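You operate a simulated robot arm through the tools that you are given. There is no shell and no other tool.

Carry out the task below with a simulated robot arm. There is one attempt and no reset: what you move stays moved.

TASK
File both waiting job cards under their days and switch those to FULL.

Only the result counts: the job must be done as asked and must still hold three seconds after the hand-in. Knocking over, shifting, dropping, spilling or breaking anything else fails it.

THE ROBOT
A 7-joint arm with a two-finger parallel gripper, fixed in place. Base frame: the origin is on the floor under the middle of its stand, x ahead of it, y to its left, z up. Lengths are in m, angles in degrees, forces in N, time in s.
With the tool pointing down near the work surface it reaches from about 0.44 to 0.92 m from the base axis. Its first joint turns from -143.0 to 143.0 degrees. Payload 3 kg.
The tool frame sits at the grasp point between the pads (the TCP): z along the fingers, y along the line on which they close. The tips reach 0.03 m beyond it. Largest opening 0.094 m; finger width 0.028, thickness 0.01; the body of the gripper, 0.05 by 0.096 m, starts 0.055 m behind the TCP.
Orientation is that of the tool frame in the base frame, as a unit quaternion [x, y, z, w]. With the fingers straight down and closing along the base's y, the tool's x points along the base's -x, its y along +y and its z along -z.

THE INTERFACE
- The arm moves only by the tool jog_arm. Its argument "moves" is a list of rows, each a list of 7 numbers: the turn, a rotation vector about the tool's x, y, z in units of 6 degrees (1.0 is 6 degrees), then the shift along the tool's x, y, z in units of 40 mm (1.0 is 40 mm), then the opening, from 0 (shut) to 1 (fully open). In form: [[ax, ay, az, x, y, z, grip], ...]. A call has 1 to 20 rows; each row shifts and turns the commanded pose from where the row before left it, along the tool's axes as they then stand. A call with a number of a shift or a turn outside -1 to 1 is refused whole. Rows are played at 5 a second. More than 0.05 m and 8.6 degrees between two rows, or a gripper value outside its range, and nothing of the call is played. Where a pose cannot be reached the arm comes as near as it can. A force on the tool above 90 N (or 10 N above the force at the start of the call, whichever is more), or a blocked arm, ends the call early, and 0.2 s more pass. The fingers move at their own pace (about 0.072 m/s each) and stop on an object; they squeeze with about 44 N. The grip force told is the motor's: it shows also when the fingers shut on nothing. Time passes only in rows, and 0.2 s behind the last, so rows that do not move let the fingers close. The reply holds the time, the measured pose of the TCP, the force on the tool along the base axes, the opening and the grip force, in the units named above and with some noise, with the torque about the TCP (base axes, N m) and any sound that the robot's microphone picked up.
- Cameras (640 x 400 px; columns grow to the right, rows downward): "scene" is fixed at [0.2285, 0.4836, 1.4076]; the picture's right is [-0.57, -0.82, 0.00], its down [-0.41, 0.28, -0.87] and it looks along [0.72, -0.49, -0.49] (base axes); focal length 315 px, centre (320, 200). "wrist" rides on the gripper at [0.076, 0.014, -0.102] in the tool frame; the picture's right is [-0.18, 0.98, 0.00], its down [-0.75, -0.14, -0.64] and it looks along [-0.63, -0.12, 0.77] (tool axes); focal length 243 px, centre (320, 200).
- grab_frame(camera): a new picture of that camera. No time passes.
- probe_pixels(camera, pixels): there is no depth. For up to 12 entries [column, row, z] of the newest picture of that camera ("zoom" is the newest enlarged one), the place [x, y] in the base frame at which the ray of that pixel passes the height z, good to about 0.002 m, but the place of the scene camera against the robot may be out by one fixed shift of up to 0.025 m in any direction. No time passes.
- enlarge(camera, box): a new picture of the part [left, top, right, bottom] of that camera's present view, enlarged. No time passes.
- close_job(): hands the job in; it is judged then, once.

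Unless the task says otherwise, let go and move clear before handing in.

The tools are called after ">>>" by a JSON object that holds its "api" and its "payload". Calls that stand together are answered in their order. jog_arm: Moves the arm, as the interface text tells. Its arguments: {"type":"object","properties":{"moves":{"type":"array","items":{"type":"array","items":{"type":"number"}}}},"required":["moves"]} The other tools are called the same way: grab_frame (camera) takes a picture; probe_pixels (camera, pixels) gives the place at which the rays of pixels pass given heights; enlarge (camera, box) takes an enlarged picture of a part of a camera's view; close_job () hands the job in.

At the start:

```text
time_s: 0.0
ee_pos: [0.649, 0.2345, 1.1593]
ee_rot: [0.001, 1.0, 0.0, 0.0]
wrist_force: [0.0, 0.0, -0.3]
moment: [-0.02, 0.03, -0.04]
opening: 0.0938
grip_force: 0.0
```

scene: 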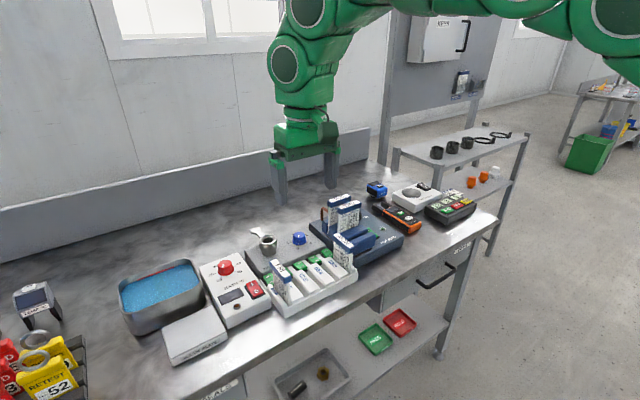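
wrist: 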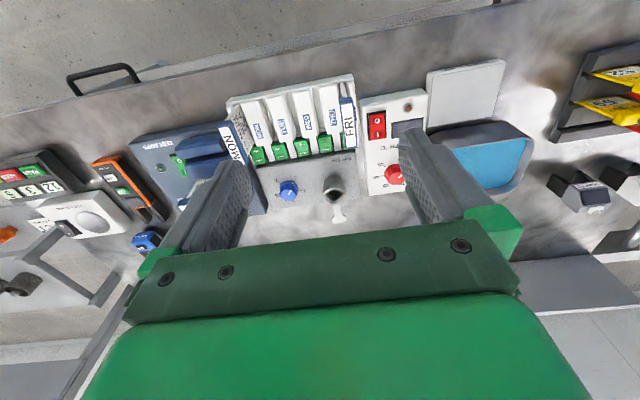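

The scene shows a bench with a white day rack near (300,280) with green markers, and blue-white cards at (345,215) and (280,275). I'll zoom in on these areas first.

>>> {"api": "enlarge", "payload": {"camera": "scene", "box": [230, 180, 420, 320]}}

>>> {"api": "enlarge", "payload": {"camera": "wrist", "box": [210, 60, 370, 160]}}

>>> {"api": "enlarge", "payload": {"camera": "scene", "box": [360, 160, 480, 240]}}

>>> {"api": "enlarge", "payload": {"camera": "scene", "box": [400, 0, 520, 110]}}

>>> {"api": "enlarge", "payload": {"camera": "scene", "box": [0, 260, 140, 400]}}

```text
2.86 times, centred on (325, 250) of scene
```

zoom: 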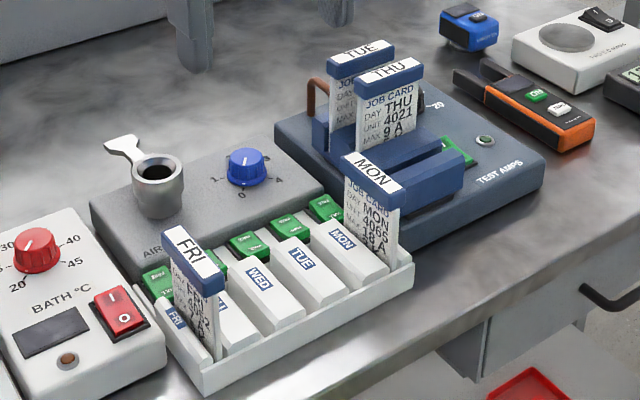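

```text
4.00 times, centred on (290, 110) of wrist
```

zoom: 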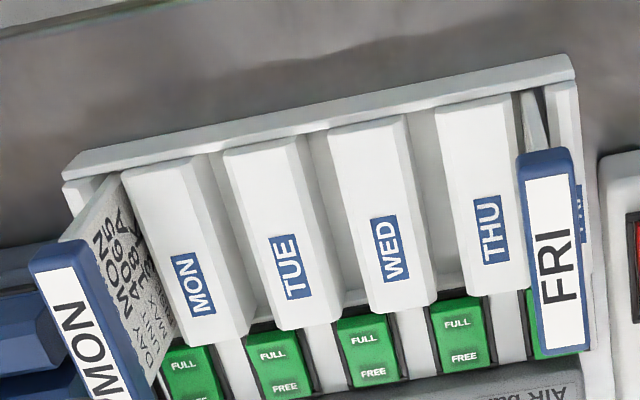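

```text
5.00 times, centred on (420, 200) of scene
```

zoom: 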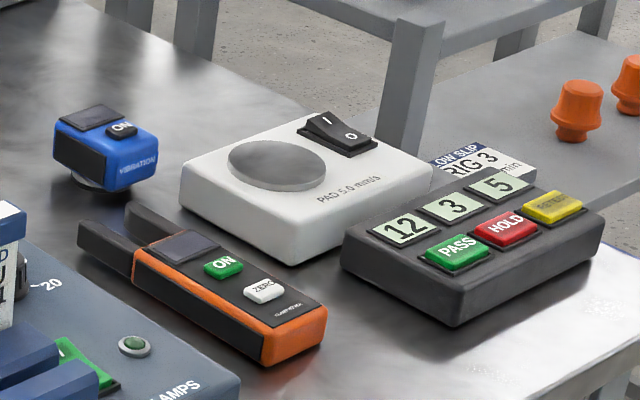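

```text
3.64 times, centred on (460, 55) of scene
```

zoom: 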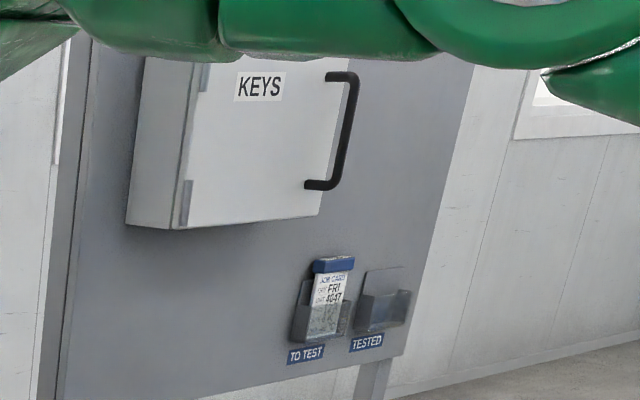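

```text
2.86 times, centred on (70, 330) of scene
```

zoom: 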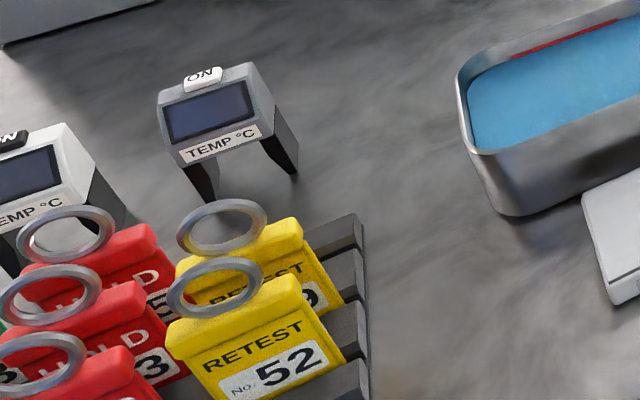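

The TUE and THU cards stand behind the blue test rig, at about (340,205) in the scene. MON and FRI are already filed in the white rack. I'll probe a few points in both cameras to work out heights.

>>> {"api": "grab_frame", "payload": {"camera": "wrist"}}

>>> {"api": "grab_frame", "payload": {"camera": "scene"}}

>>> {"api": "probe_pixels", "payload": {"camera": "wrist", "pixels": [[226, 106, 0.8], [226, 106, 0.9], [226, 106, 1.0], [353, 77, 0.8], [353, 77, 0.9], [353, 77, 1.0], [288, 190, 0.9], [288, 190, 1.0]]}}

>>> {"api": "probe_pixels", "payload": {"camera": "scene", "pixels": [[357, 271, 0.8], [357, 271, 0.9], [357, 271, 1.0], [288, 310, 0.8], [288, 310, 0.9], [288, 310, 1.0], [299, 238, 0.9], [299, 238, 1.0]]}}

>>> {"api": "enlarge", "payload": {"camera": "wrist", "box": [120, 100, 280, 260]}}

```text
taken
```

wrist: 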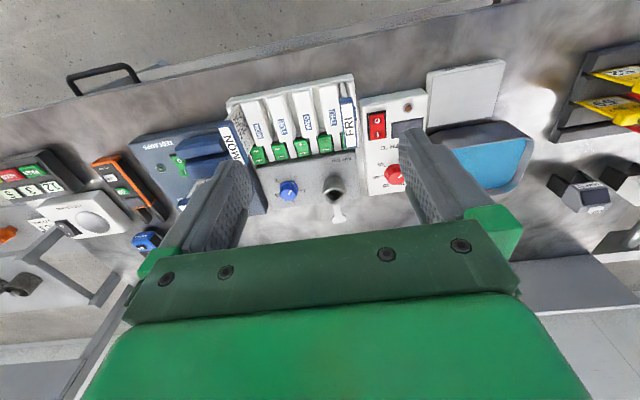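

```text
taken
```

scene: 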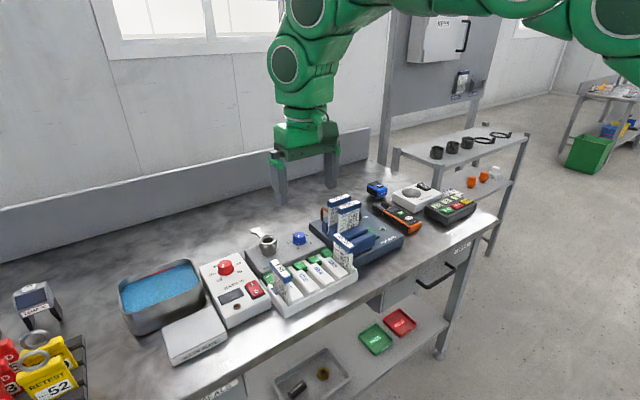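

```text
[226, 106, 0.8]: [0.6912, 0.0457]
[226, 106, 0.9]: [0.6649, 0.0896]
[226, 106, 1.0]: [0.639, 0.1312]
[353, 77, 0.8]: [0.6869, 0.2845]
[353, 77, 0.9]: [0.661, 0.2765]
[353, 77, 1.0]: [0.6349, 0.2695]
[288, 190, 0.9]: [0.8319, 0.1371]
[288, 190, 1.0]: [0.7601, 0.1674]
```

```text
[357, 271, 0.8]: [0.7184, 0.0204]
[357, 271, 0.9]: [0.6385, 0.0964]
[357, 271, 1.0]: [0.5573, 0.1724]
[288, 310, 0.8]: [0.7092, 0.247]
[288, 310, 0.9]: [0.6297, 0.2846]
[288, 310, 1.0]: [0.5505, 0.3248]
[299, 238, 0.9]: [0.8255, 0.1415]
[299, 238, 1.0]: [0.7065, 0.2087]
```

```text
2.50 times, centred on (200, 180) of wrist
```

zoom: 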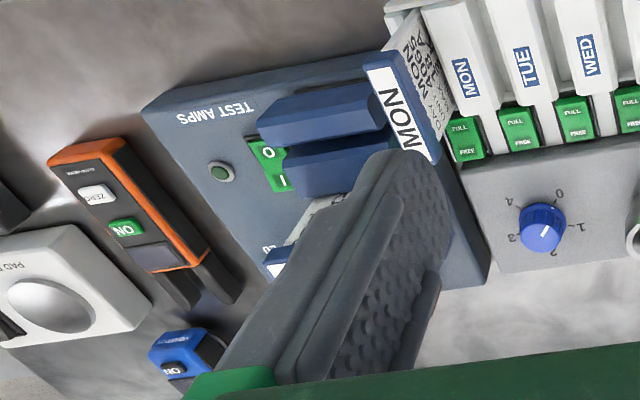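

The rack's near corners agree between the two cameras at z≈0.9, with the scene camera offset by about (-0.03, +0.007). The gripper blocks my view of the TUE and THU cards at wrist (190,205), so I'll move the arm back and toward -y.

>>> {"api": "jog_arm", "payload": {"moves": [[0, 0, 0, 0.6, -0.85, 0, 1], [0, 0, 0, 0.6, -0.85, 0, 1], [0, 0, 0, 0.6, -0.85, 0, 1], [0, 0, 0, 0.6, -0.85, 0, 1], [0, 0, 0, 0, 0, 0, 1]]}}

>>> {"api": "grab_frame", "payload": {"camera": "wrist"}}

>>> {"api": "grab_frame", "payload": {"camera": "scene"}}

```text
time_s: 1.2
ee_pos: [0.551, 0.1013, 1.162]
ee_rot: [0.001, 1.0, 0.0, 0.0]
wrist_force: [0.1, -0.1, -0.3]
moment: [0.01, 0.01, -0.05]
opening: 0.0944
grip_force: 0.0
```

```text
taken
```

wrist: 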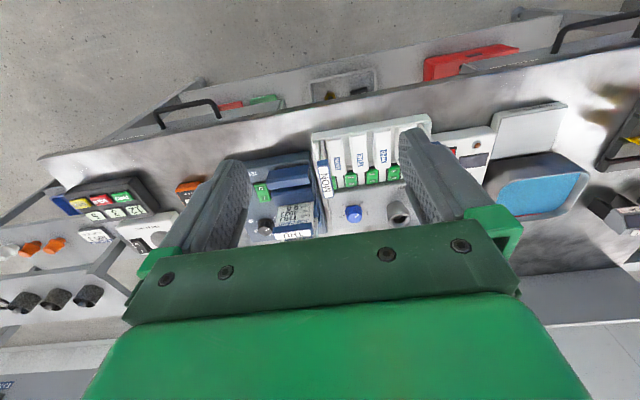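

```text
taken
```

scene: 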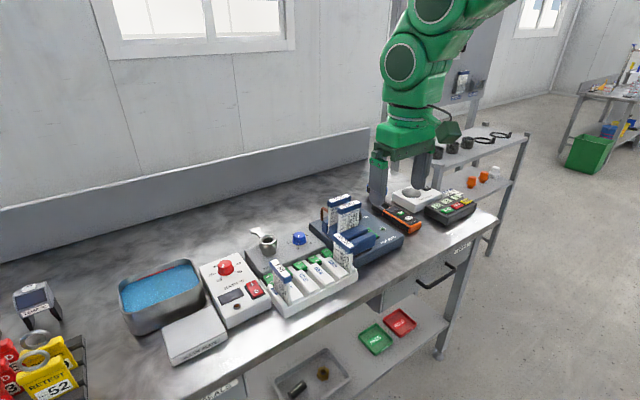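

>>> {"api": "enlarge", "payload": {"camera": "wrist", "box": [220, 110, 440, 250]}}

>>> {"api": "enlarge", "payload": {"camera": "scene", "box": [300, 180, 400, 270]}}

>>> {"api": "enlarge", "payload": {"camera": "scene", "box": [255, 240, 365, 320]}}

```text
2.86 times, centred on (330, 180) of wrist
```

zoom: 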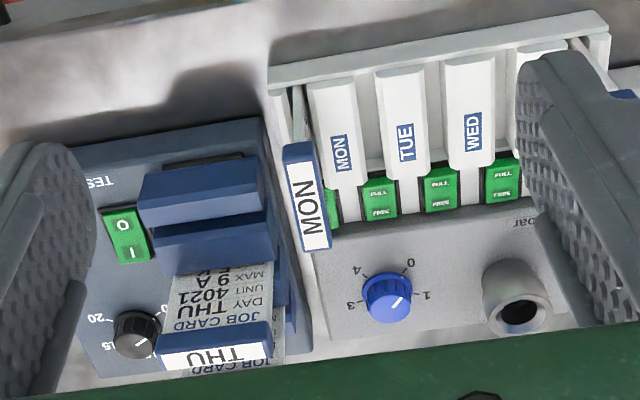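

```text
4.44 times, centred on (350, 225) of scene
```

zoom: 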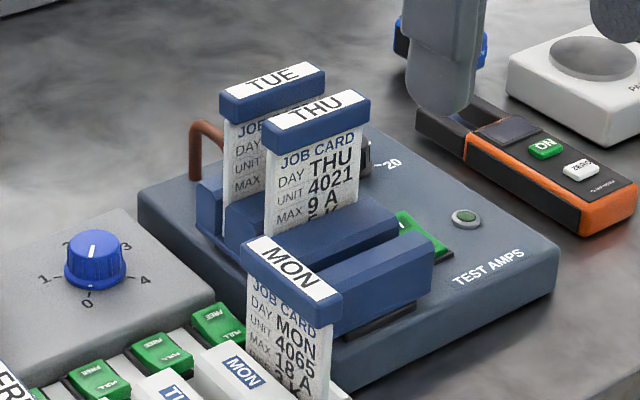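

```text
5.00 times, centred on (310, 280) of scene
```

zoom: 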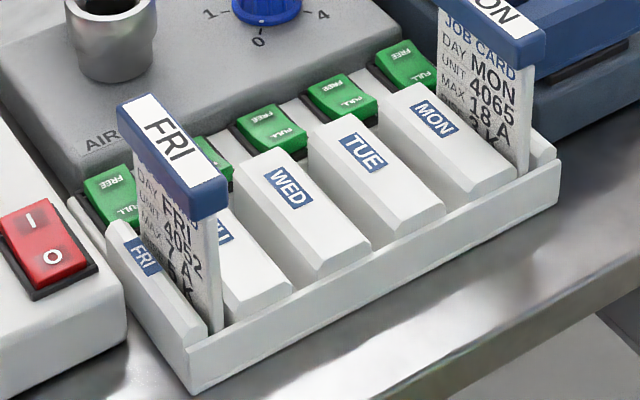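

TUE and THU stand in slots running along y on the blue rig, with their text facing -x. The rack slots run along x, each on the -y side of its labelled block, and each has a rocker behind it with FULL toward -x and FREE toward +x. I'll zoom in on the rocker tilt and the wall pocket to confirm states.

>>> {"api": "enlarge", "payload": {"camera": "scene", "box": [300, 240, 350, 275]}}

>>> {"api": "enlarge", "payload": {"camera": "scene", "box": [258, 255, 318, 297]}}

>>> {"api": "enlarge", "payload": {"camera": "scene", "box": [440, 60, 490, 105]}}

>>> {"api": "enlarge", "payload": {"camera": "wrist", "box": [310, 150, 410, 210]}}

>>> {"api": "enlarge", "payload": {"camera": "wrist", "box": [235, 150, 335, 245]}}

```text
11.43 times, centred on (325, 258) of scene
```

zoom: 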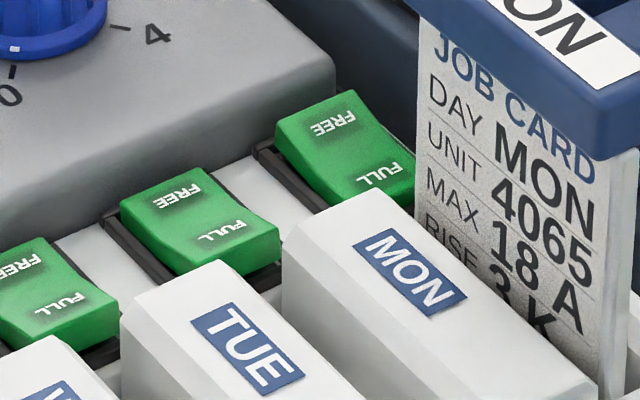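

```text
9.52 times, centred on (288, 276) of scene
```

zoom: 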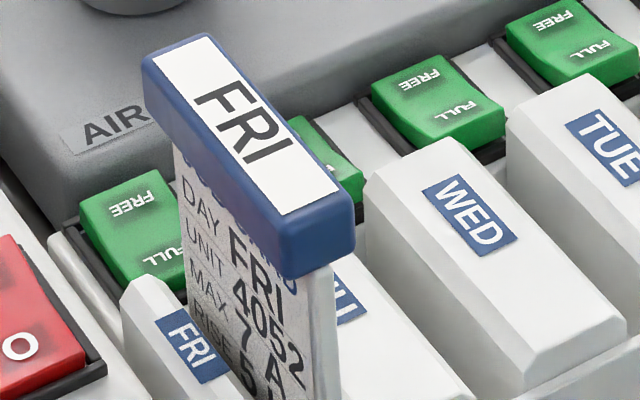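

```text
8.89 times, centred on (465, 82) of scene
```

zoom: 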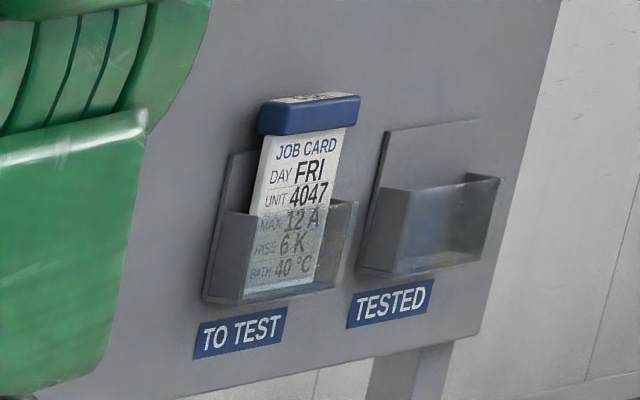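

```text
6.40 times, centred on (360, 180) of wrist
```

zoom: 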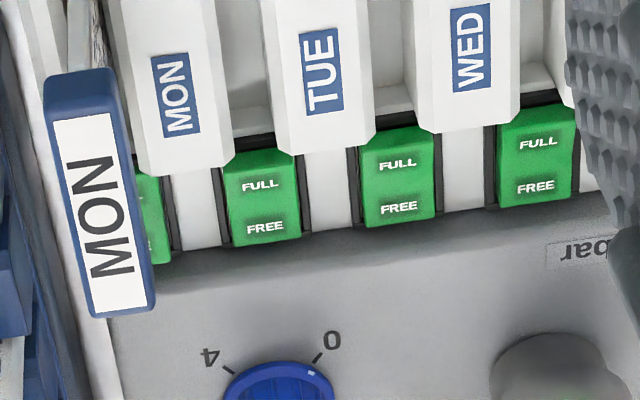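

```text
4.21 times, centred on (285, 198) of wrist
```

zoom: 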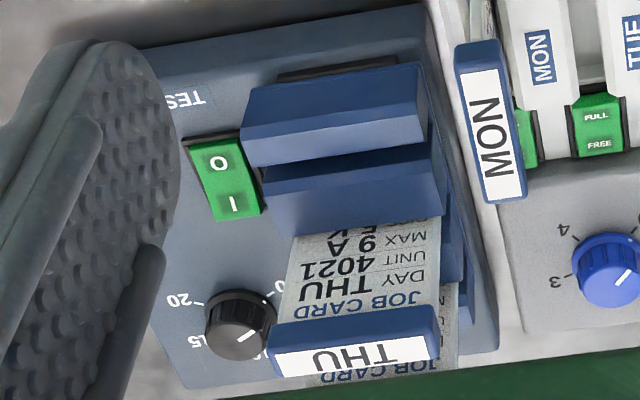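

Triangulating puts the rack labels at z≈0.836, the bench near z≈0.80 and the THU header at about (0.82, 0.0, 0.93). I'll move above the waiting cards, then rotate +90° to the grasp orientation to look at them.

>>> {"api": "jog_arm", "payload": {"moves": [[0, 0, 0, -0.89, -0.36, 0.21, 1], [0, 0, 0, -0.89, -0.36, 0.21, 1], [0, 0, 0, -0.89, -0.36, 0.21, 1], [0, 0, 0, -0.89, -0.36, 0.21, 1], [0, 0, 0, -0.89, -0.36, 0.21, 1], [0, 0, 0, -0.89, -0.36, 0.21, 1], [0, 0, 0, 0, 0, 0, 1]]}}

>>> {"api": "jog_arm", "payload": {"moves": [[0, 0, -1, 0, 0, 0, 1], [0, 0, -1, 0, 0, 0, 1], [0, 0, -1, 0, 0, 0, 1], [0, 0, -1, 0, 0, 0, 1], [0, 0, -1, 0, 0, 0, 1], [0, 0, -1, 0, 0, 0, 1], [0, 0, -1, 0, 0, 0, 1], [0, 0, -1, 0, 0, 0, 1], [0, 0, -1, 0, 0, 0, 1], [0, 0, -1, 0, 0, 0, 1], [0, 0, -1, 0, 0, 0, 1], [0, 0, -1, 0, 0, 0, 1], [0, 0, -1, 0, 0, 0, 1], [0, 0, -1, 0, 0, 0, 1], [0, 0, -1, 0, 0, 0, 1], [0, 0, 0, 0, 0, 0, 1]]}}

>>> {"api": "grab_frame", "payload": {"camera": "wrist"}}

>>> {"api": "grab_frame", "payload": {"camera": "scene"}}

```text
time_s: 2.8
ee_pos: [0.7652, 0.0118, 1.1067]
ee_rot: [0.0, 1.0, 0.0, 0.001]
wrist_force: [-0.2, -1.0, 0.4]
moment: [-0.02, 0.0, -0.06]
opening: 0.0939
grip_force: 0.0
```

```text
time_s: 6.2
ee_pos: [0.7657, 0.0132, 1.1108]
ee_rot: [-0.707, 0.708, 0.0, 0.0]
wrist_force: [-1.0, 0.1, -0.9]
moment: [-0.02, -0.06, 0.01]
opening: 0.0942
grip_force: 0.0
```

```text
taken
```

wrist: 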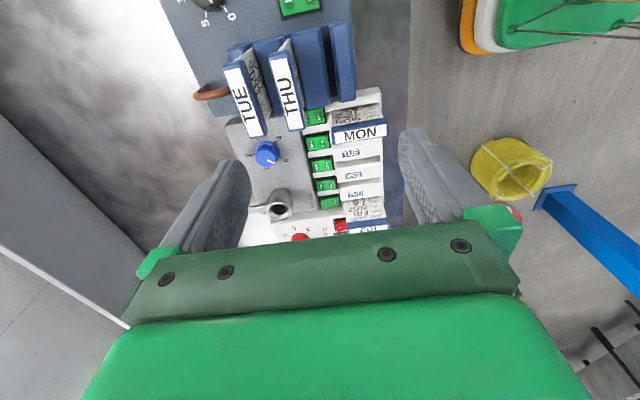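

```text
taken
```

scene: 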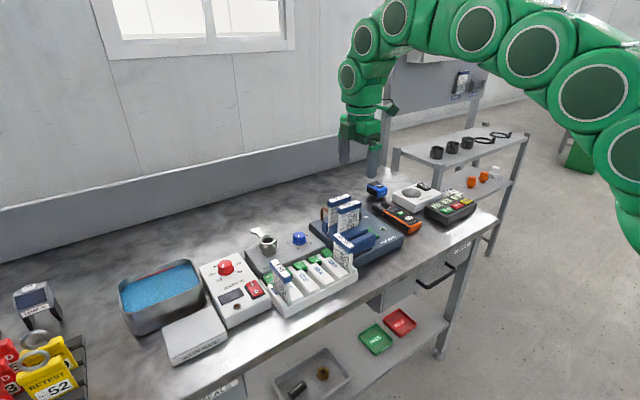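

From this orientation the TUE and THU cards are clear at wrist (245,95) and (287,85). I'll zoom in on both the cards and the rack.

>>> {"api": "enlarge", "payload": {"camera": "wrist", "box": [200, 10, 400, 140]}}

>>> {"api": "enlarge", "payload": {"camera": "wrist", "box": [290, 80, 400, 240]}}

>>> {"api": "enlarge", "payload": {"camera": "wrist", "box": [300, 100, 360, 150]}}

>>> {"api": "enlarge", "payload": {"camera": "wrist", "box": [300, 140, 360, 190]}}

>>> {"api": "enlarge", "payload": {"camera": "wrist", "box": [310, 175, 370, 225]}}

```text
3.08 times, centred on (300, 75) of wrist
```

zoom: 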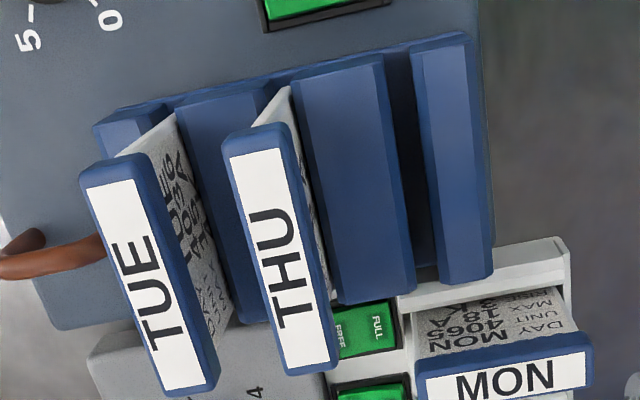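

```text
2.50 times, centred on (345, 160) of wrist
```

zoom: 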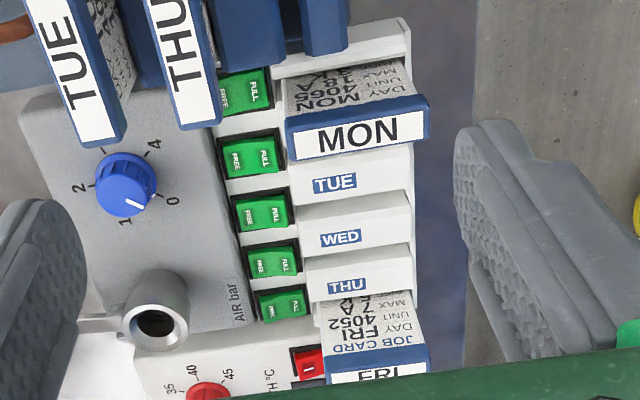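

```text
8.00 times, centred on (330, 125) of wrist
```

zoom: 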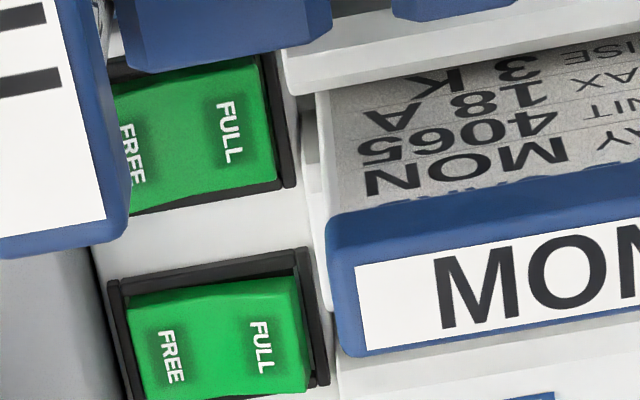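

```text
8.00 times, centred on (330, 165) of wrist
```

zoom: 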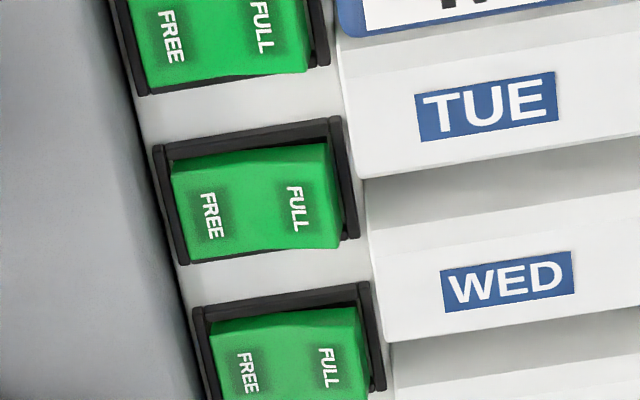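

```text
8.00 times, centred on (340, 200) of wrist
```

zoom: 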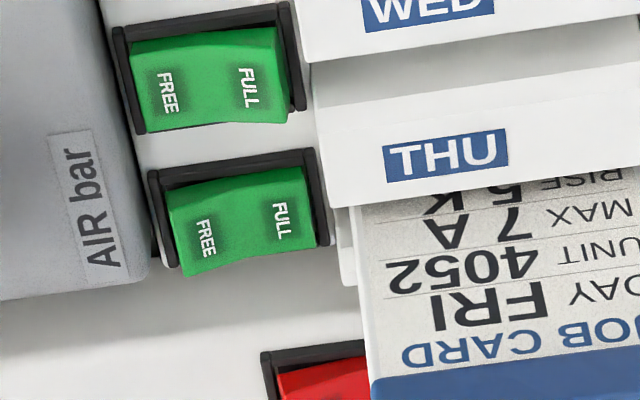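

MON and FRI have the FULL end pressed down. TUE, WED and THU have the FULL end raised, so FULL half down means FULL. I'll lower the camera to centre on the card headers for precise measurement.

>>> {"api": "jog_arm", "payload": {"moves": [[0, 0, 0, 0.645, -0.22, 0.375, 1], [0, 0, 0, 0.645, -0.22, 0.375, 1], [0, 0, 0, 0.645, -0.22, 0.375, 1], [0, 0, 0, 0.645, -0.22, 0.375, 1], [0, 0, 0, 0, 0, 0, 1], [0, 0, 0, 0, 0, 0, 1]]}}

>>> {"api": "grab_frame", "payload": {"camera": "wrist"}}

>>> {"api": "enlarge", "payload": {"camera": "wrist", "box": [240, 100, 400, 240]}}

```text
time_s: 7.6
ee_pos: [0.8001, -0.0905, 1.0508]
ee_rot: [0.707, -0.707, 0.0, -0.001]
wrist_force: [-0.9, 0.3, 0.4]
moment: [0.01, -0.04, -0.01]
opening: 0.0942
grip_force: 0.2
```

```text
taken
```

wrist: 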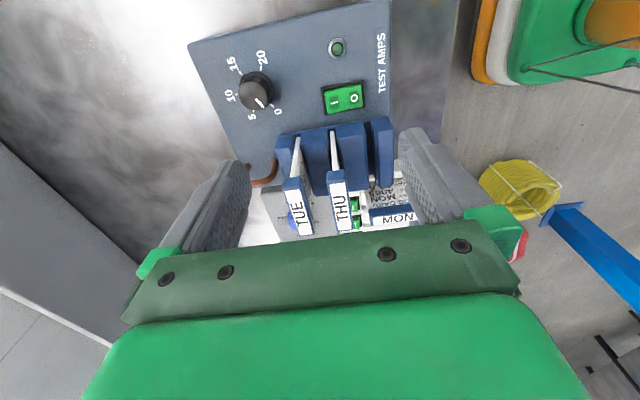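

```text
2.86 times, centred on (320, 170) of wrist
```

zoom: 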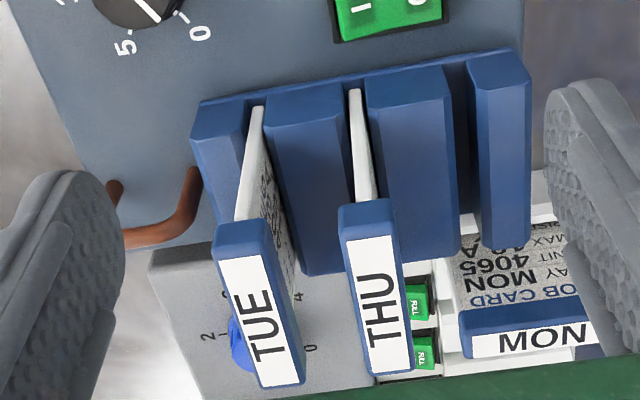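

The holder shows four bars, with TUE and THU in two of its slots. I'll probe the header corners at several heights.

>>> {"api": "probe_pixels", "payload": {"camera": "zoom", "pixels": [[343, 236, 0.94], [397, 231, 0.94], [366, 380, 0.94], [413, 372, 0.94], [343, 236, 0.95], [397, 231, 0.95], [366, 380, 0.95], [413, 372, 0.95], [217, 258, 0.945], [268, 248, 0.945], [260, 392, 0.945], [305, 382, 0.945]]}}

>>> {"api": "probe_pixels", "payload": {"camera": "zoom", "pixels": [[348, 92, 0.87], [360, 92, 0.87], [250, 108, 0.87], [263, 108, 0.87], [348, 92, 0.86], [360, 92, 0.86], [190, 135, 0.87], [525, 60, 0.87], [530, 240, 0.87], [458, 250, 0.87], [445, 70, 0.87], [370, 80, 0.87]]}}

```text
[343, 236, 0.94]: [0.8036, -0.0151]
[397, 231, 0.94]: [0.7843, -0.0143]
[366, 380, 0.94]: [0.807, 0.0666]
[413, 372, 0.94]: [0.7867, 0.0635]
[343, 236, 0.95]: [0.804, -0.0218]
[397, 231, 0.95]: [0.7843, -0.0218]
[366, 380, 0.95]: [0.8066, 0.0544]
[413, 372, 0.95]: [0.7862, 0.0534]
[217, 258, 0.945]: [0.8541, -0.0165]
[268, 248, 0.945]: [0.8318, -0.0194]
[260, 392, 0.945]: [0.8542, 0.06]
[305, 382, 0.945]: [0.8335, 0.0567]
```

```text
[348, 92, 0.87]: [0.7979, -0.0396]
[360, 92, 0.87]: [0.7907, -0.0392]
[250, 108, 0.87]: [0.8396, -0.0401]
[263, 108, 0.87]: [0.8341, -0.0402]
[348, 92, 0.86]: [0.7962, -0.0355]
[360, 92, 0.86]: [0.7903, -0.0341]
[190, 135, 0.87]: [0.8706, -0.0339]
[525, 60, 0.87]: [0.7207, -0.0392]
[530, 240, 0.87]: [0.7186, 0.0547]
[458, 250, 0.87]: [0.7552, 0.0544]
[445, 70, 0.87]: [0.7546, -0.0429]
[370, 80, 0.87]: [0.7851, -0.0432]
```

THU's header spans x≈0.785–0.805 and TUE's x≈0.833–0.854, with tops near z≈0.957. Next I'll rotate back to the placing orientation and look straight along the rack slots.

>>> {"api": "jog_arm", "payload": {"moves": [[0, 0, 0, -0.71, 0.556, 0, 1], [0, 0, 0, -0.71, 0.556, 0, 1], [0, 0, 0, -0.71, 0.556, 0, 1], [0, 0, 0, -0.71, 0.556, 0, 1], [0, 0, 0, -0.71, 0.556, 0, 1], [0, 0, 0, -0.71, 0.556, 0, 1], [0, 0, 0, -0.71, 0.556, 0, 1], [0, 0, 0, -0.71, 0.556, 0, 1], [0, 0, 0, -0.71, 0.556, 0, 1], [0, 0, 0, 0, 0, 0, 1]]}}

>>> {"api": "jog_arm", "payload": {"moves": [[0, 0, 1, 0, 0, 0, 1], [0, 0, 1, 0, 0, 0, 1], [0, 0, 1, 0, 0, 0, 1], [0, 0, 1, 0, 0, 0, 1], [0, 0, 1, 0, 0, 0, 1], [0, 0, 1, 0, 0, 0, 1], [0, 0, 1, 0, 0, 0, 1], [0, 0, 1, 0, 0, 0, 1], [0, 0, 1, 0, 0, 0, 1], [0, 0, 1, 0, 0, 0, 1], [0, 0, 1, 0, 0, 0, 1], [0, 0, 1, 0, 0, 0, 1], [0, 0, 1, 0, 0, 0, 1], [0, 0, 1, 0, 0, 0, 1], [0, 0, 1, 0, 0, 0, 1], [0, 0, 0, 0, 0, 0, 1], [0, 0, 0, 0, 0, 0, 1]]}}

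>>> {"api": "grab_frame", "payload": {"camera": "wrist"}}

>>> {"api": "enlarge", "payload": {"camera": "wrist", "box": [230, 90, 410, 230]}}

```text
time_s: 9.8
ee_pos: [0.5994, 0.1653, 1.0473]
ee_rot: [0.707, -0.707, 0.0, 0.0]
wrist_force: [0.1, 0.3, 0.0]
moment: [-0.01, 0.0, 0.0]
opening: 0.0941
grip_force: 0.1
```

```text
time_s: 13.4
ee_pos: [0.6, 0.1623, 1.0489]
ee_rot: [0.001, 1.0, 0.0, 0.0]
wrist_force: [-0.5, -0.4, 0.1]
moment: [-0.02, -0.03, 0.06]
opening: 0.0941
grip_force: 0.1
```

```text
taken
```

wrist: 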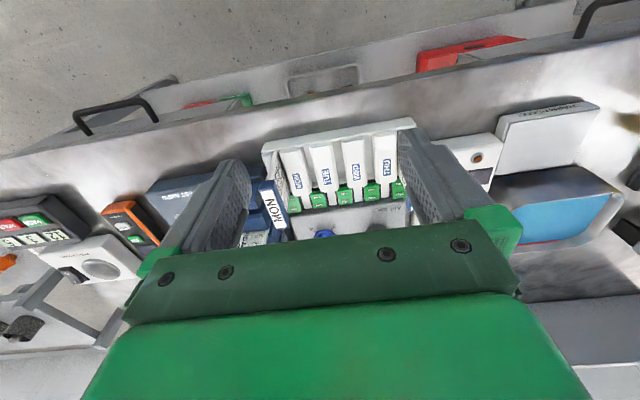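

```text
2.86 times, centred on (320, 160) of wrist
```

zoom: 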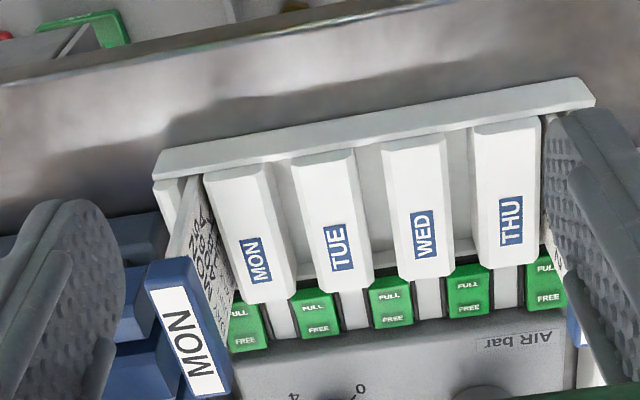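

The rack is clear from here, with the TUE gap near zoom (310,240) and the THU gap near (462,240). I'll zoom in further and probe slot edges, rockers and the MON header.

>>> {"api": "enlarge", "payload": {"camera": "wrist", "box": [300, 130, 370, 220]}}

>>> {"api": "enlarge", "payload": {"camera": "wrist", "box": [340, 125, 410, 215]}}

>>> {"api": "enlarge", "payload": {"camera": "wrist", "box": [250, 130, 320, 240]}}

```text
4.44 times, centred on (335, 175) of wrist
```

zoom: 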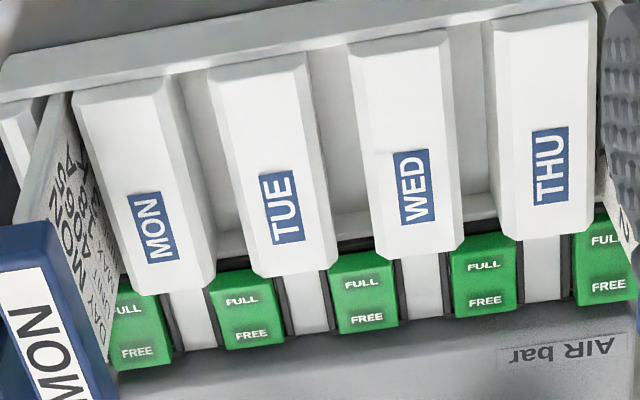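

```text
4.44 times, centred on (375, 170) of wrist
```

zoom: 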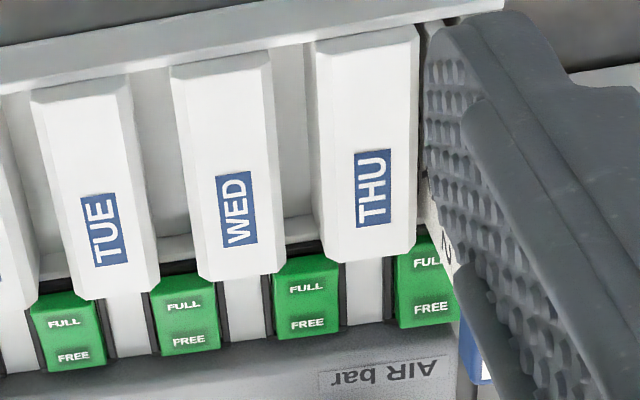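

```text
3.64 times, centred on (285, 185) of wrist
```

zoom: 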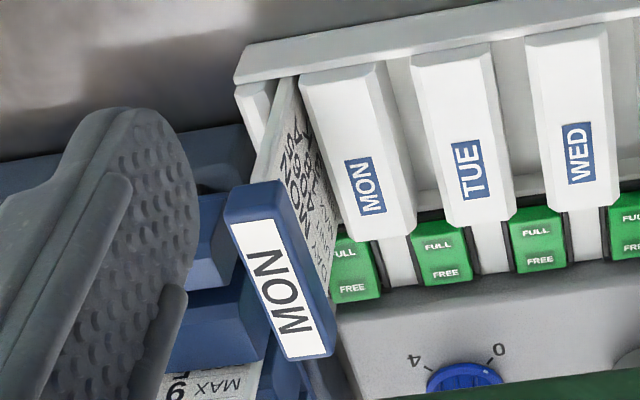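

I'll probe several features at trial heights here, then shift sideways for a second baseline so I can triangulate them.

>>> {"api": "probe_pixels", "payload": {"camera": "zoom", "pixels": [[230, 222, 0.92], [272, 208, 0.92], [290, 358, 0.92], [332, 350, 0.92], [230, 222, 0.93], [272, 208, 0.93], [290, 358, 0.93], [332, 350, 0.93]]}}

>>> {"api": "enlarge", "payload": {"camera": "wrist", "box": [300, 130, 370, 220]}}

>>> {"api": "probe_pixels", "payload": {"camera": "zoom", "pixels": [[207, 288, 0.83], [265, 277, 0.83], [227, 351, 0.83], [286, 342, 0.83], [447, 262, 0.83], [516, 252, 0.83], [455, 318, 0.83], [518, 308, 0.83], [260, 274, 0.84], [326, 270, 0.84], [222, 82, 0.84], [305, 68, 0.84]]}}

>>> {"api": "jog_arm", "payload": {"moves": [[0, 0, 0, -0.25, 1, 0.3, 1], [0, 0, 0, -0.25, 1, 0.3, 1], [0, 0, 0, 0, 0.2, 0.4, 1], [0, 0, 0, 0, 0, 0, 1], [0, 0, 0, 0, 0, 0, 1]]}}

>>> {"api": "grab_frame", "payload": {"camera": "wrist"}}

>>> {"api": "enlarge", "payload": {"camera": "wrist", "box": [220, 100, 400, 240]}}

```text
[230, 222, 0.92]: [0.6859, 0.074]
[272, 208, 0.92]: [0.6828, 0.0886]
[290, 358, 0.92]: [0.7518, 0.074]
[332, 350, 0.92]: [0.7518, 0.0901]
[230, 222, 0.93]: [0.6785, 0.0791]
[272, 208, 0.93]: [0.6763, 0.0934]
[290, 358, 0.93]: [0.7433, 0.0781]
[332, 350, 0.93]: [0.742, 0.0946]
```

```text
4.44 times, centred on (335, 175) of wrist
```

zoom: 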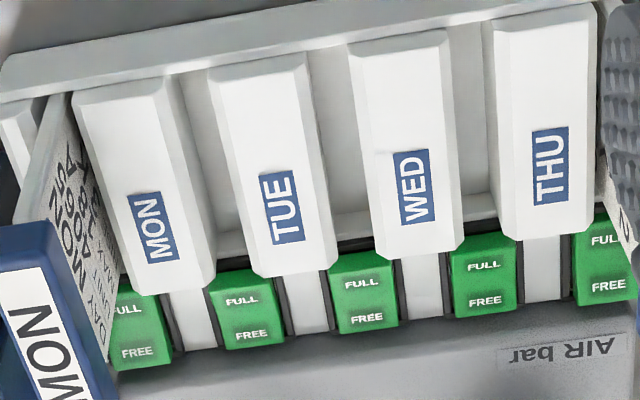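

```text
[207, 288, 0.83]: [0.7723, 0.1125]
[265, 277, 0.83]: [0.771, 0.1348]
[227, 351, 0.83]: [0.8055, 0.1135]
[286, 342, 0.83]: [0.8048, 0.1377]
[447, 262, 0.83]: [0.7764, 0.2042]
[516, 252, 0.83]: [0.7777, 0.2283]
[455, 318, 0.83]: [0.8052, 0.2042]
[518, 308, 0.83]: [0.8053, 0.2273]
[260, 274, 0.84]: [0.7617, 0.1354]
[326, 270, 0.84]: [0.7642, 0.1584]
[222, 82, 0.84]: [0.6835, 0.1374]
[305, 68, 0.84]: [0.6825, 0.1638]
```

```text
time_s: 14.6
ee_pos: [0.6207, 0.2537, 1.009]
ee_rot: [0.0, 1.0, 0.001, 0.0]
wrist_force: [-0.5, 0.3, -0.6]
moment: [0.05, -0.04, 0.0]
opening: 0.0942
grip_force: 0.0
```

```text
taken
```

wrist: 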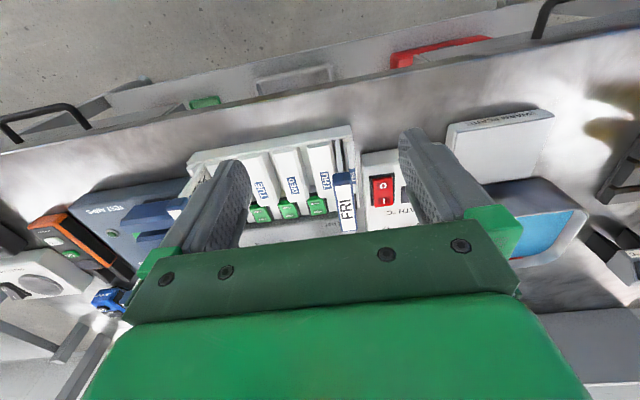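

```text
2.86 times, centred on (310, 170) of wrist
```

zoom: 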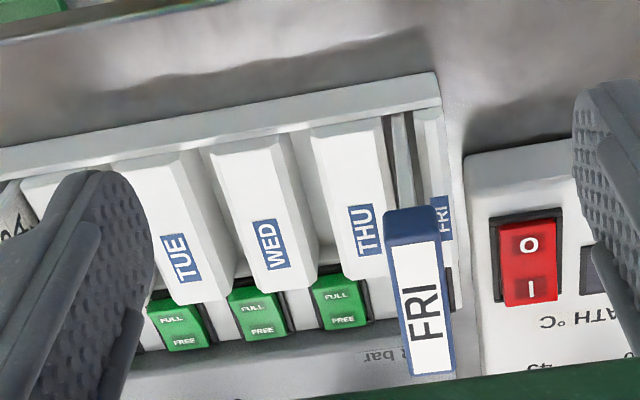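

The FRI card now shows clearly in its slot at zoom (405,150). I'll zoom in there and probe the same features from this second viewpoint.

>>> {"api": "enlarge", "payload": {"camera": "wrist", "box": [310, 125, 380, 235]}}

>>> {"api": "probe_pixels", "payload": {"camera": "zoom", "pixels": [[320, 200, 0.83]]}}

>>> {"api": "enlarge", "payload": {"camera": "wrist", "box": [260, 130, 340, 230]}}

```text
3.64 times, centred on (345, 180) of wrist
```

zoom: 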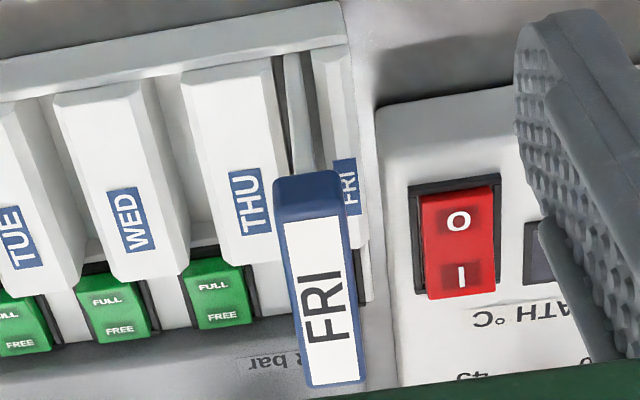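

```text
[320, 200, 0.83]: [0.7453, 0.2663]
```

```text
4.00 times, centred on (300, 180) of wrist
```

zoom: 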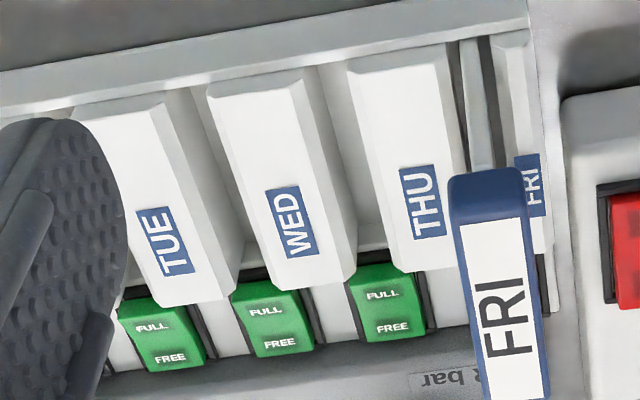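

Now I'll probe the THU rocker corners, THU block edges and FRI header at trial heights from this view.

>>> {"api": "probe_pixels", "payload": {"camera": "zoom", "pixels": [[347, 285, 0.83], [408, 263, 0.83], [363, 342, 0.83], [425, 330, 0.83], [347, 285, 0.84], [408, 263, 0.84], [363, 342, 0.84], [425, 330, 0.84], [395, 268, 0.84], [460, 255, 0.84], [348, 75, 0.84], [444, 58, 0.84]]}}

>>> {"api": "probe_pixels", "payload": {"camera": "zoom", "pixels": [[448, 220, 0.92], [530, 215, 0.92], [480, 400, 0.92], [547, 392, 0.92], [448, 220, 0.93], [530, 215, 0.93], [470, 165, 0.84], [495, 165, 0.84], [458, 45, 0.84], [490, 40, 0.84], [464, 42, 0.83], [480, 40, 0.83]]}}

```text
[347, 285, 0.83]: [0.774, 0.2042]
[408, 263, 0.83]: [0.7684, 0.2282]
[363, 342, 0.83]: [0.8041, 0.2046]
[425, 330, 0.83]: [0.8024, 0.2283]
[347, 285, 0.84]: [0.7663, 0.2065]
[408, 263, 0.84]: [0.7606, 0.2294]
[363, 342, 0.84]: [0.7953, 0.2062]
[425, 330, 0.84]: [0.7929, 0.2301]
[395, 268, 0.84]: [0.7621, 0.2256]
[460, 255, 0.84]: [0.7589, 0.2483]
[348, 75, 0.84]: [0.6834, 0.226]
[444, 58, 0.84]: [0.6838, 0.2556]
```

```text
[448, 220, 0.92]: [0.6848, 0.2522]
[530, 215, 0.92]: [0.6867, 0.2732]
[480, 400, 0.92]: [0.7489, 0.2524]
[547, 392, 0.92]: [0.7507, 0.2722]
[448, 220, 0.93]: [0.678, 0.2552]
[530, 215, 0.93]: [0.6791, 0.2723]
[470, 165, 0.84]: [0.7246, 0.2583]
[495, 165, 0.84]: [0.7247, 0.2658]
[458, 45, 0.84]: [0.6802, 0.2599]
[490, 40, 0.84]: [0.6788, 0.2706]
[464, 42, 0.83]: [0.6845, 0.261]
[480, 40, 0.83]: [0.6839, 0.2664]
```

The THU rocker is at y≈0.216, z≈0.83 and the TUE rocker at y≈0.125. The slots line up with them at a pitch of about 0.0458. For an accurate plan view I'll move above the rack and tilt so the camera looks nearly straight down.

>>> {"api": "jog_arm", "payload": {"moves": [[0, 0, 0, -0.546, -0.344, -0.356, 1], [0, 0, 0, -0.546, -0.344, -0.356, 1], [0, 0, 0, -0.546, -0.344, -0.356, 1], [0, 0, 0, -0.546, -0.344, -0.356, 1], [0, 0, 0, -0.546, -0.344, -0.356, 1], [0, 0.936, 0, 0, 0, 0, 1], [0, 0.936, 0, 0, 0, 0, 1], [0, 0.936, 0, 0, 0, 0, 1], [0, 0.936, 0, 0, 0, 0, 1], [0, 0.936, 0, 0, 0, 0, 1], [0, 0.936, 0, 0, 0, 0, 1], [0, 0.936, 0, 0, 0, 0, 1], [0, 0, 0, 0, 0, 0, 1], [0, 0, 0, 0, 0, 0, 1]]}}

>>> {"api": "grab_frame", "payload": {"camera": "wrist"}}

>>> {"api": "grab_frame", "payload": {"camera": "scene"}}

```text
time_s: 17.6
ee_pos: [0.6964, 0.1781, 1.0344]
ee_rot: [0.001, 0.981, 0.0, -0.195]
wrist_force: [-0.4, -0.8, 0.3]
moment: [0.0, 0.0, 0.02]
opening: 0.0939
grip_force: 0.1
out of reach, approached as far as the arm can: row 8, 9, 10, 11, 12
```

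```text
taken
```

wrist: 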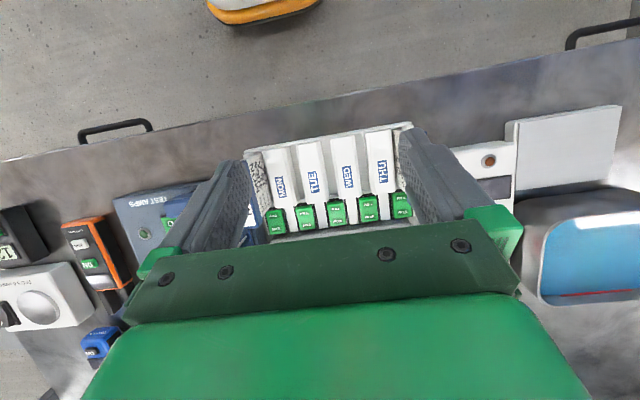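

```text
taken
```

scene: 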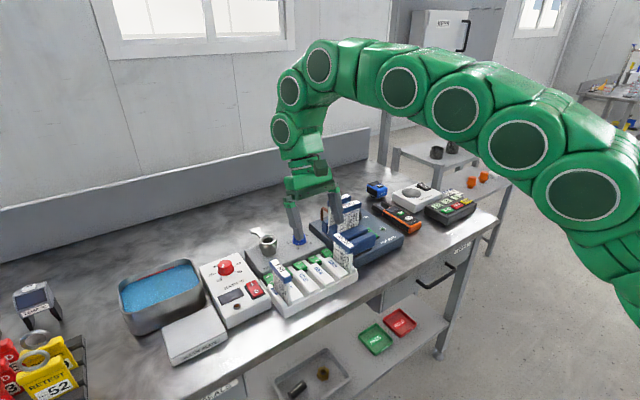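

The arm stopped at about 22° of tilt, which still gives a steeper view. I'll zoom in on the rack.

>>> {"api": "enlarge", "payload": {"camera": "wrist", "box": [230, 110, 430, 250]}}

>>> {"api": "probe_pixels", "payload": {"camera": "zoom", "pixels": [[320, 200, 0.83], [320, 200, 0.92]]}}

```text
2.86 times, centred on (330, 180) of wrist
```

zoom: 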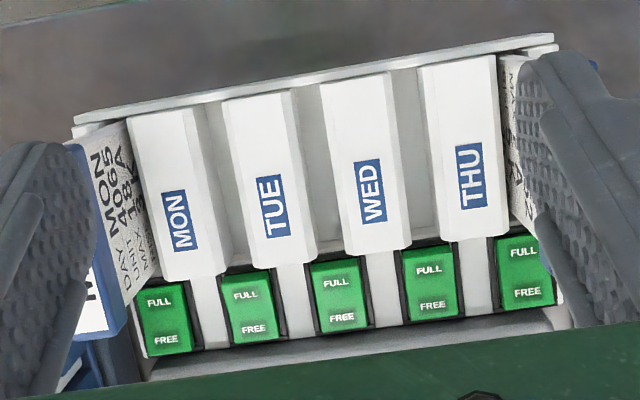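

```text
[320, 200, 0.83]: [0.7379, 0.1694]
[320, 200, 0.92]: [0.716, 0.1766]
```

>>> {"api": "enlarge", "payload": {"camera": "wrist", "box": [265, 130, 345, 235]}}

>>> {"api": "probe_pixels", "payload": {"camera": "zoom", "pixels": [[320, 200, 0.83]]}}

>>> {"api": "enlarge", "payload": {"camera": "wrist", "box": [335, 120, 415, 225]}}

>>> {"api": "probe_pixels", "payload": {"camera": "zoom", "pixels": [[320, 200, 0.83]]}}

```text
3.81 times, centred on (305, 182) of wrist
```

zoom: 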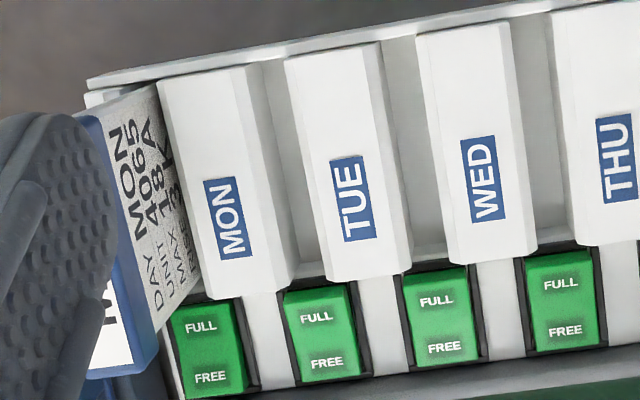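

```text
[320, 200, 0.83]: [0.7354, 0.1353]
```

```text
3.81 times, centred on (375, 172) of wrist
```

zoom: 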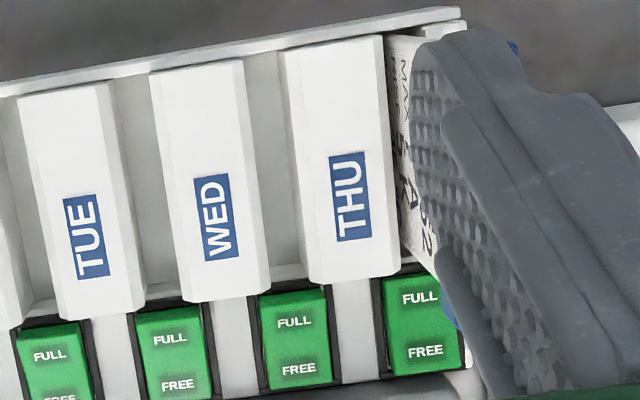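

```text
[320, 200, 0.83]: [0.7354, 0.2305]
```

I'll probe rocker corners and block edges in this steeper view.

>>> {"api": "probe_pixels", "payload": {"camera": "zoom", "pixels": [[260, 297, 0.83], [323, 288, 0.83], [270, 390, 0.83], [332, 380, 0.83], [383, 283, 0.83], [392, 375, 0.83], [462, 365, 0.83], [242, 60, 0.84], [268, 295, 0.84], [282, 52, 0.84], [300, 275, 0.84], [385, 38, 0.84]]}}

>>> {"api": "enlarge", "payload": {"camera": "wrist", "box": [265, 130, 345, 235]}}

>>> {"api": "probe_pixels", "payload": {"camera": "zoom", "pixels": [[280, 292, 0.83], [346, 282, 0.83], [298, 384, 0.83], [362, 374, 0.83], [232, 68, 0.84], [278, 290, 0.84], [285, 60, 0.84], [330, 280, 0.84], [250, 66, 0.83], [270, 62, 0.83], [300, 270, 0.83], [322, 265, 0.83]]}}

```text
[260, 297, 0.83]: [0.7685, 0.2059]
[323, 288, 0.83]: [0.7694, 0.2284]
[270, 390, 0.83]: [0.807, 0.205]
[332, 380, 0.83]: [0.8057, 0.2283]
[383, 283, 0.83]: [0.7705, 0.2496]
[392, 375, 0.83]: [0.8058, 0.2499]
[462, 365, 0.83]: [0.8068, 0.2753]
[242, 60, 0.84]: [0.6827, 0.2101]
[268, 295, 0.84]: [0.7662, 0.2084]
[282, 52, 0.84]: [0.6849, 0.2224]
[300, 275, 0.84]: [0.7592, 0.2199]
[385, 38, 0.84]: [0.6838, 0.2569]
```

```text
3.81 times, centred on (305, 182) of wrist
```

zoom: 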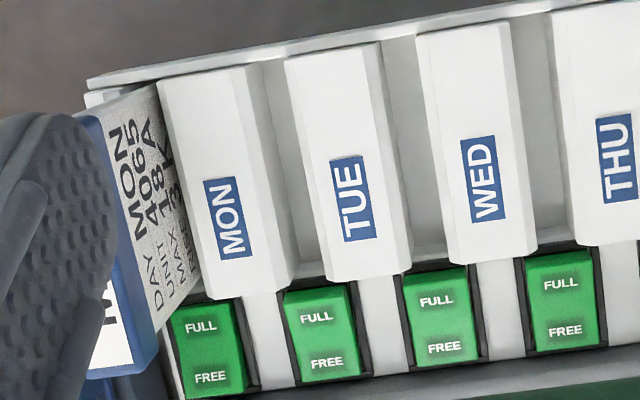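

```text
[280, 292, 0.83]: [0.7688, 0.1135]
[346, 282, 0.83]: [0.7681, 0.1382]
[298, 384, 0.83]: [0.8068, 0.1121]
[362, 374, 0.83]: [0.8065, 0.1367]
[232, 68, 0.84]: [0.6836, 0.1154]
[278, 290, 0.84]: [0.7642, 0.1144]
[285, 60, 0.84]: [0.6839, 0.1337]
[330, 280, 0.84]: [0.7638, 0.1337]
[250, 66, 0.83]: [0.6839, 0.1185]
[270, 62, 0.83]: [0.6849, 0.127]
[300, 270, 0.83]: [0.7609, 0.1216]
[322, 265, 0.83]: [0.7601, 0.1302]
```

The rockers span x≈0.769–0.807, with centres at TUE y≈0.125 and THU y≈0.217, matching the slot centres. I'll undo part of the tilt and check how the commanded pose responds.

>>> {"api": "jog_arm", "payload": {"moves": [[0, -0.936, 0, 0, 0, 0, 1], [0, -0.936, 0, 0, 0, 0, 1], [0, -0.936, 0, 0, 0, 0, 1], [0, -0.936, 0, 0, 0, 0, 1], [0, 0, 0, 0, 0, 0, 1], [0, 0, 0, 0, 0, 0, 1]]}}

```text
time_s: 19.0
ee_pos: [0.6967, 0.1773, 1.0334]
ee_rot: [0.0, 1.0, 0.0, 0.001]
wrist_force: [0.1, 0.4, -0.3]
moment: [0.04, 0.02, -0.02]
opening: 0.0941
grip_force: 0.1
```

The arm is back to vertical at (0.697, 0.177, 1.033). Now I'll rotate -90° with the gripper shut, ready to press the rockers with the camera on the +y side.

>>> {"api": "jog_arm", "payload": {"moves": [[0, 0, 1, 0, 0, 0, 0], [0, 0, 1, 0, 0, 0, 0], [0, 0, 1, 0, 0, 0, 0], [0, 0, 1, 0, 0, 0, 0], [0, 0, 1, 0, 0, 0, 0], [0, 0, 1, 0, 0, 0, 0], [0, 0, 1, 0, 0, 0, 0], [0, 0, 1, 0, 0, 0, 0], [0, 0, 1, 0, 0, 0, 0], [0, 0, 1, 0, 0, 0, 0], [0, 0, 1, 0, 0, 0, 0], [0, 0, 1, 0, 0, 0, 0], [0, 0, 1, 0, 0, 0, 0], [0, 0, 1, 0, 0, 0, 0], [0, 0, 1, 0, 0, 0, 0], [0, 0, 0, 0, 0, 0, 0], [0, 0, 0, 0, 0, 0, 0]]}}

>>> {"api": "grab_frame", "payload": {"camera": "wrist"}}

>>> {"api": "grab_frame", "payload": {"camera": "scene"}}

```text
time_s: 22.6
ee_pos: [0.6961, 0.1783, 1.0328]
ee_rot: [0.708, 0.706, 0.0, 0.0]
wrist_force: [-0.3, -0.4, 0.0]
moment: [-0.01, -0.01, 0.02]
opening: 0.0001
grip_force: 33.0
```

```text
taken
```

wrist: 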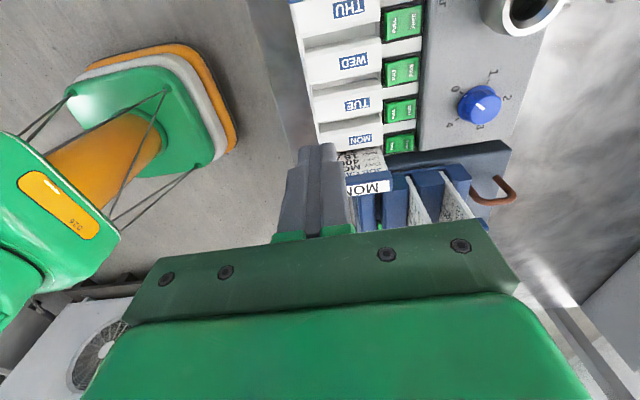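

```text
taken
```

scene: 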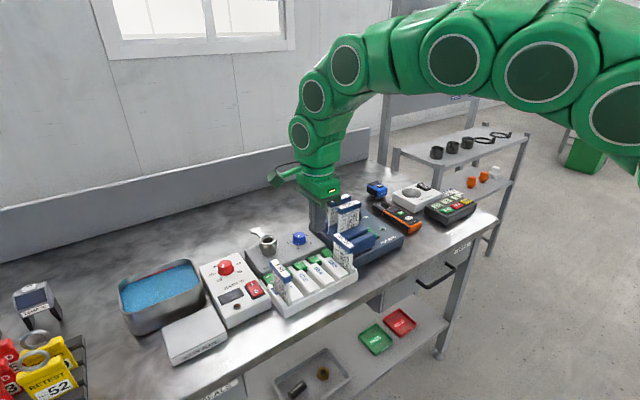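

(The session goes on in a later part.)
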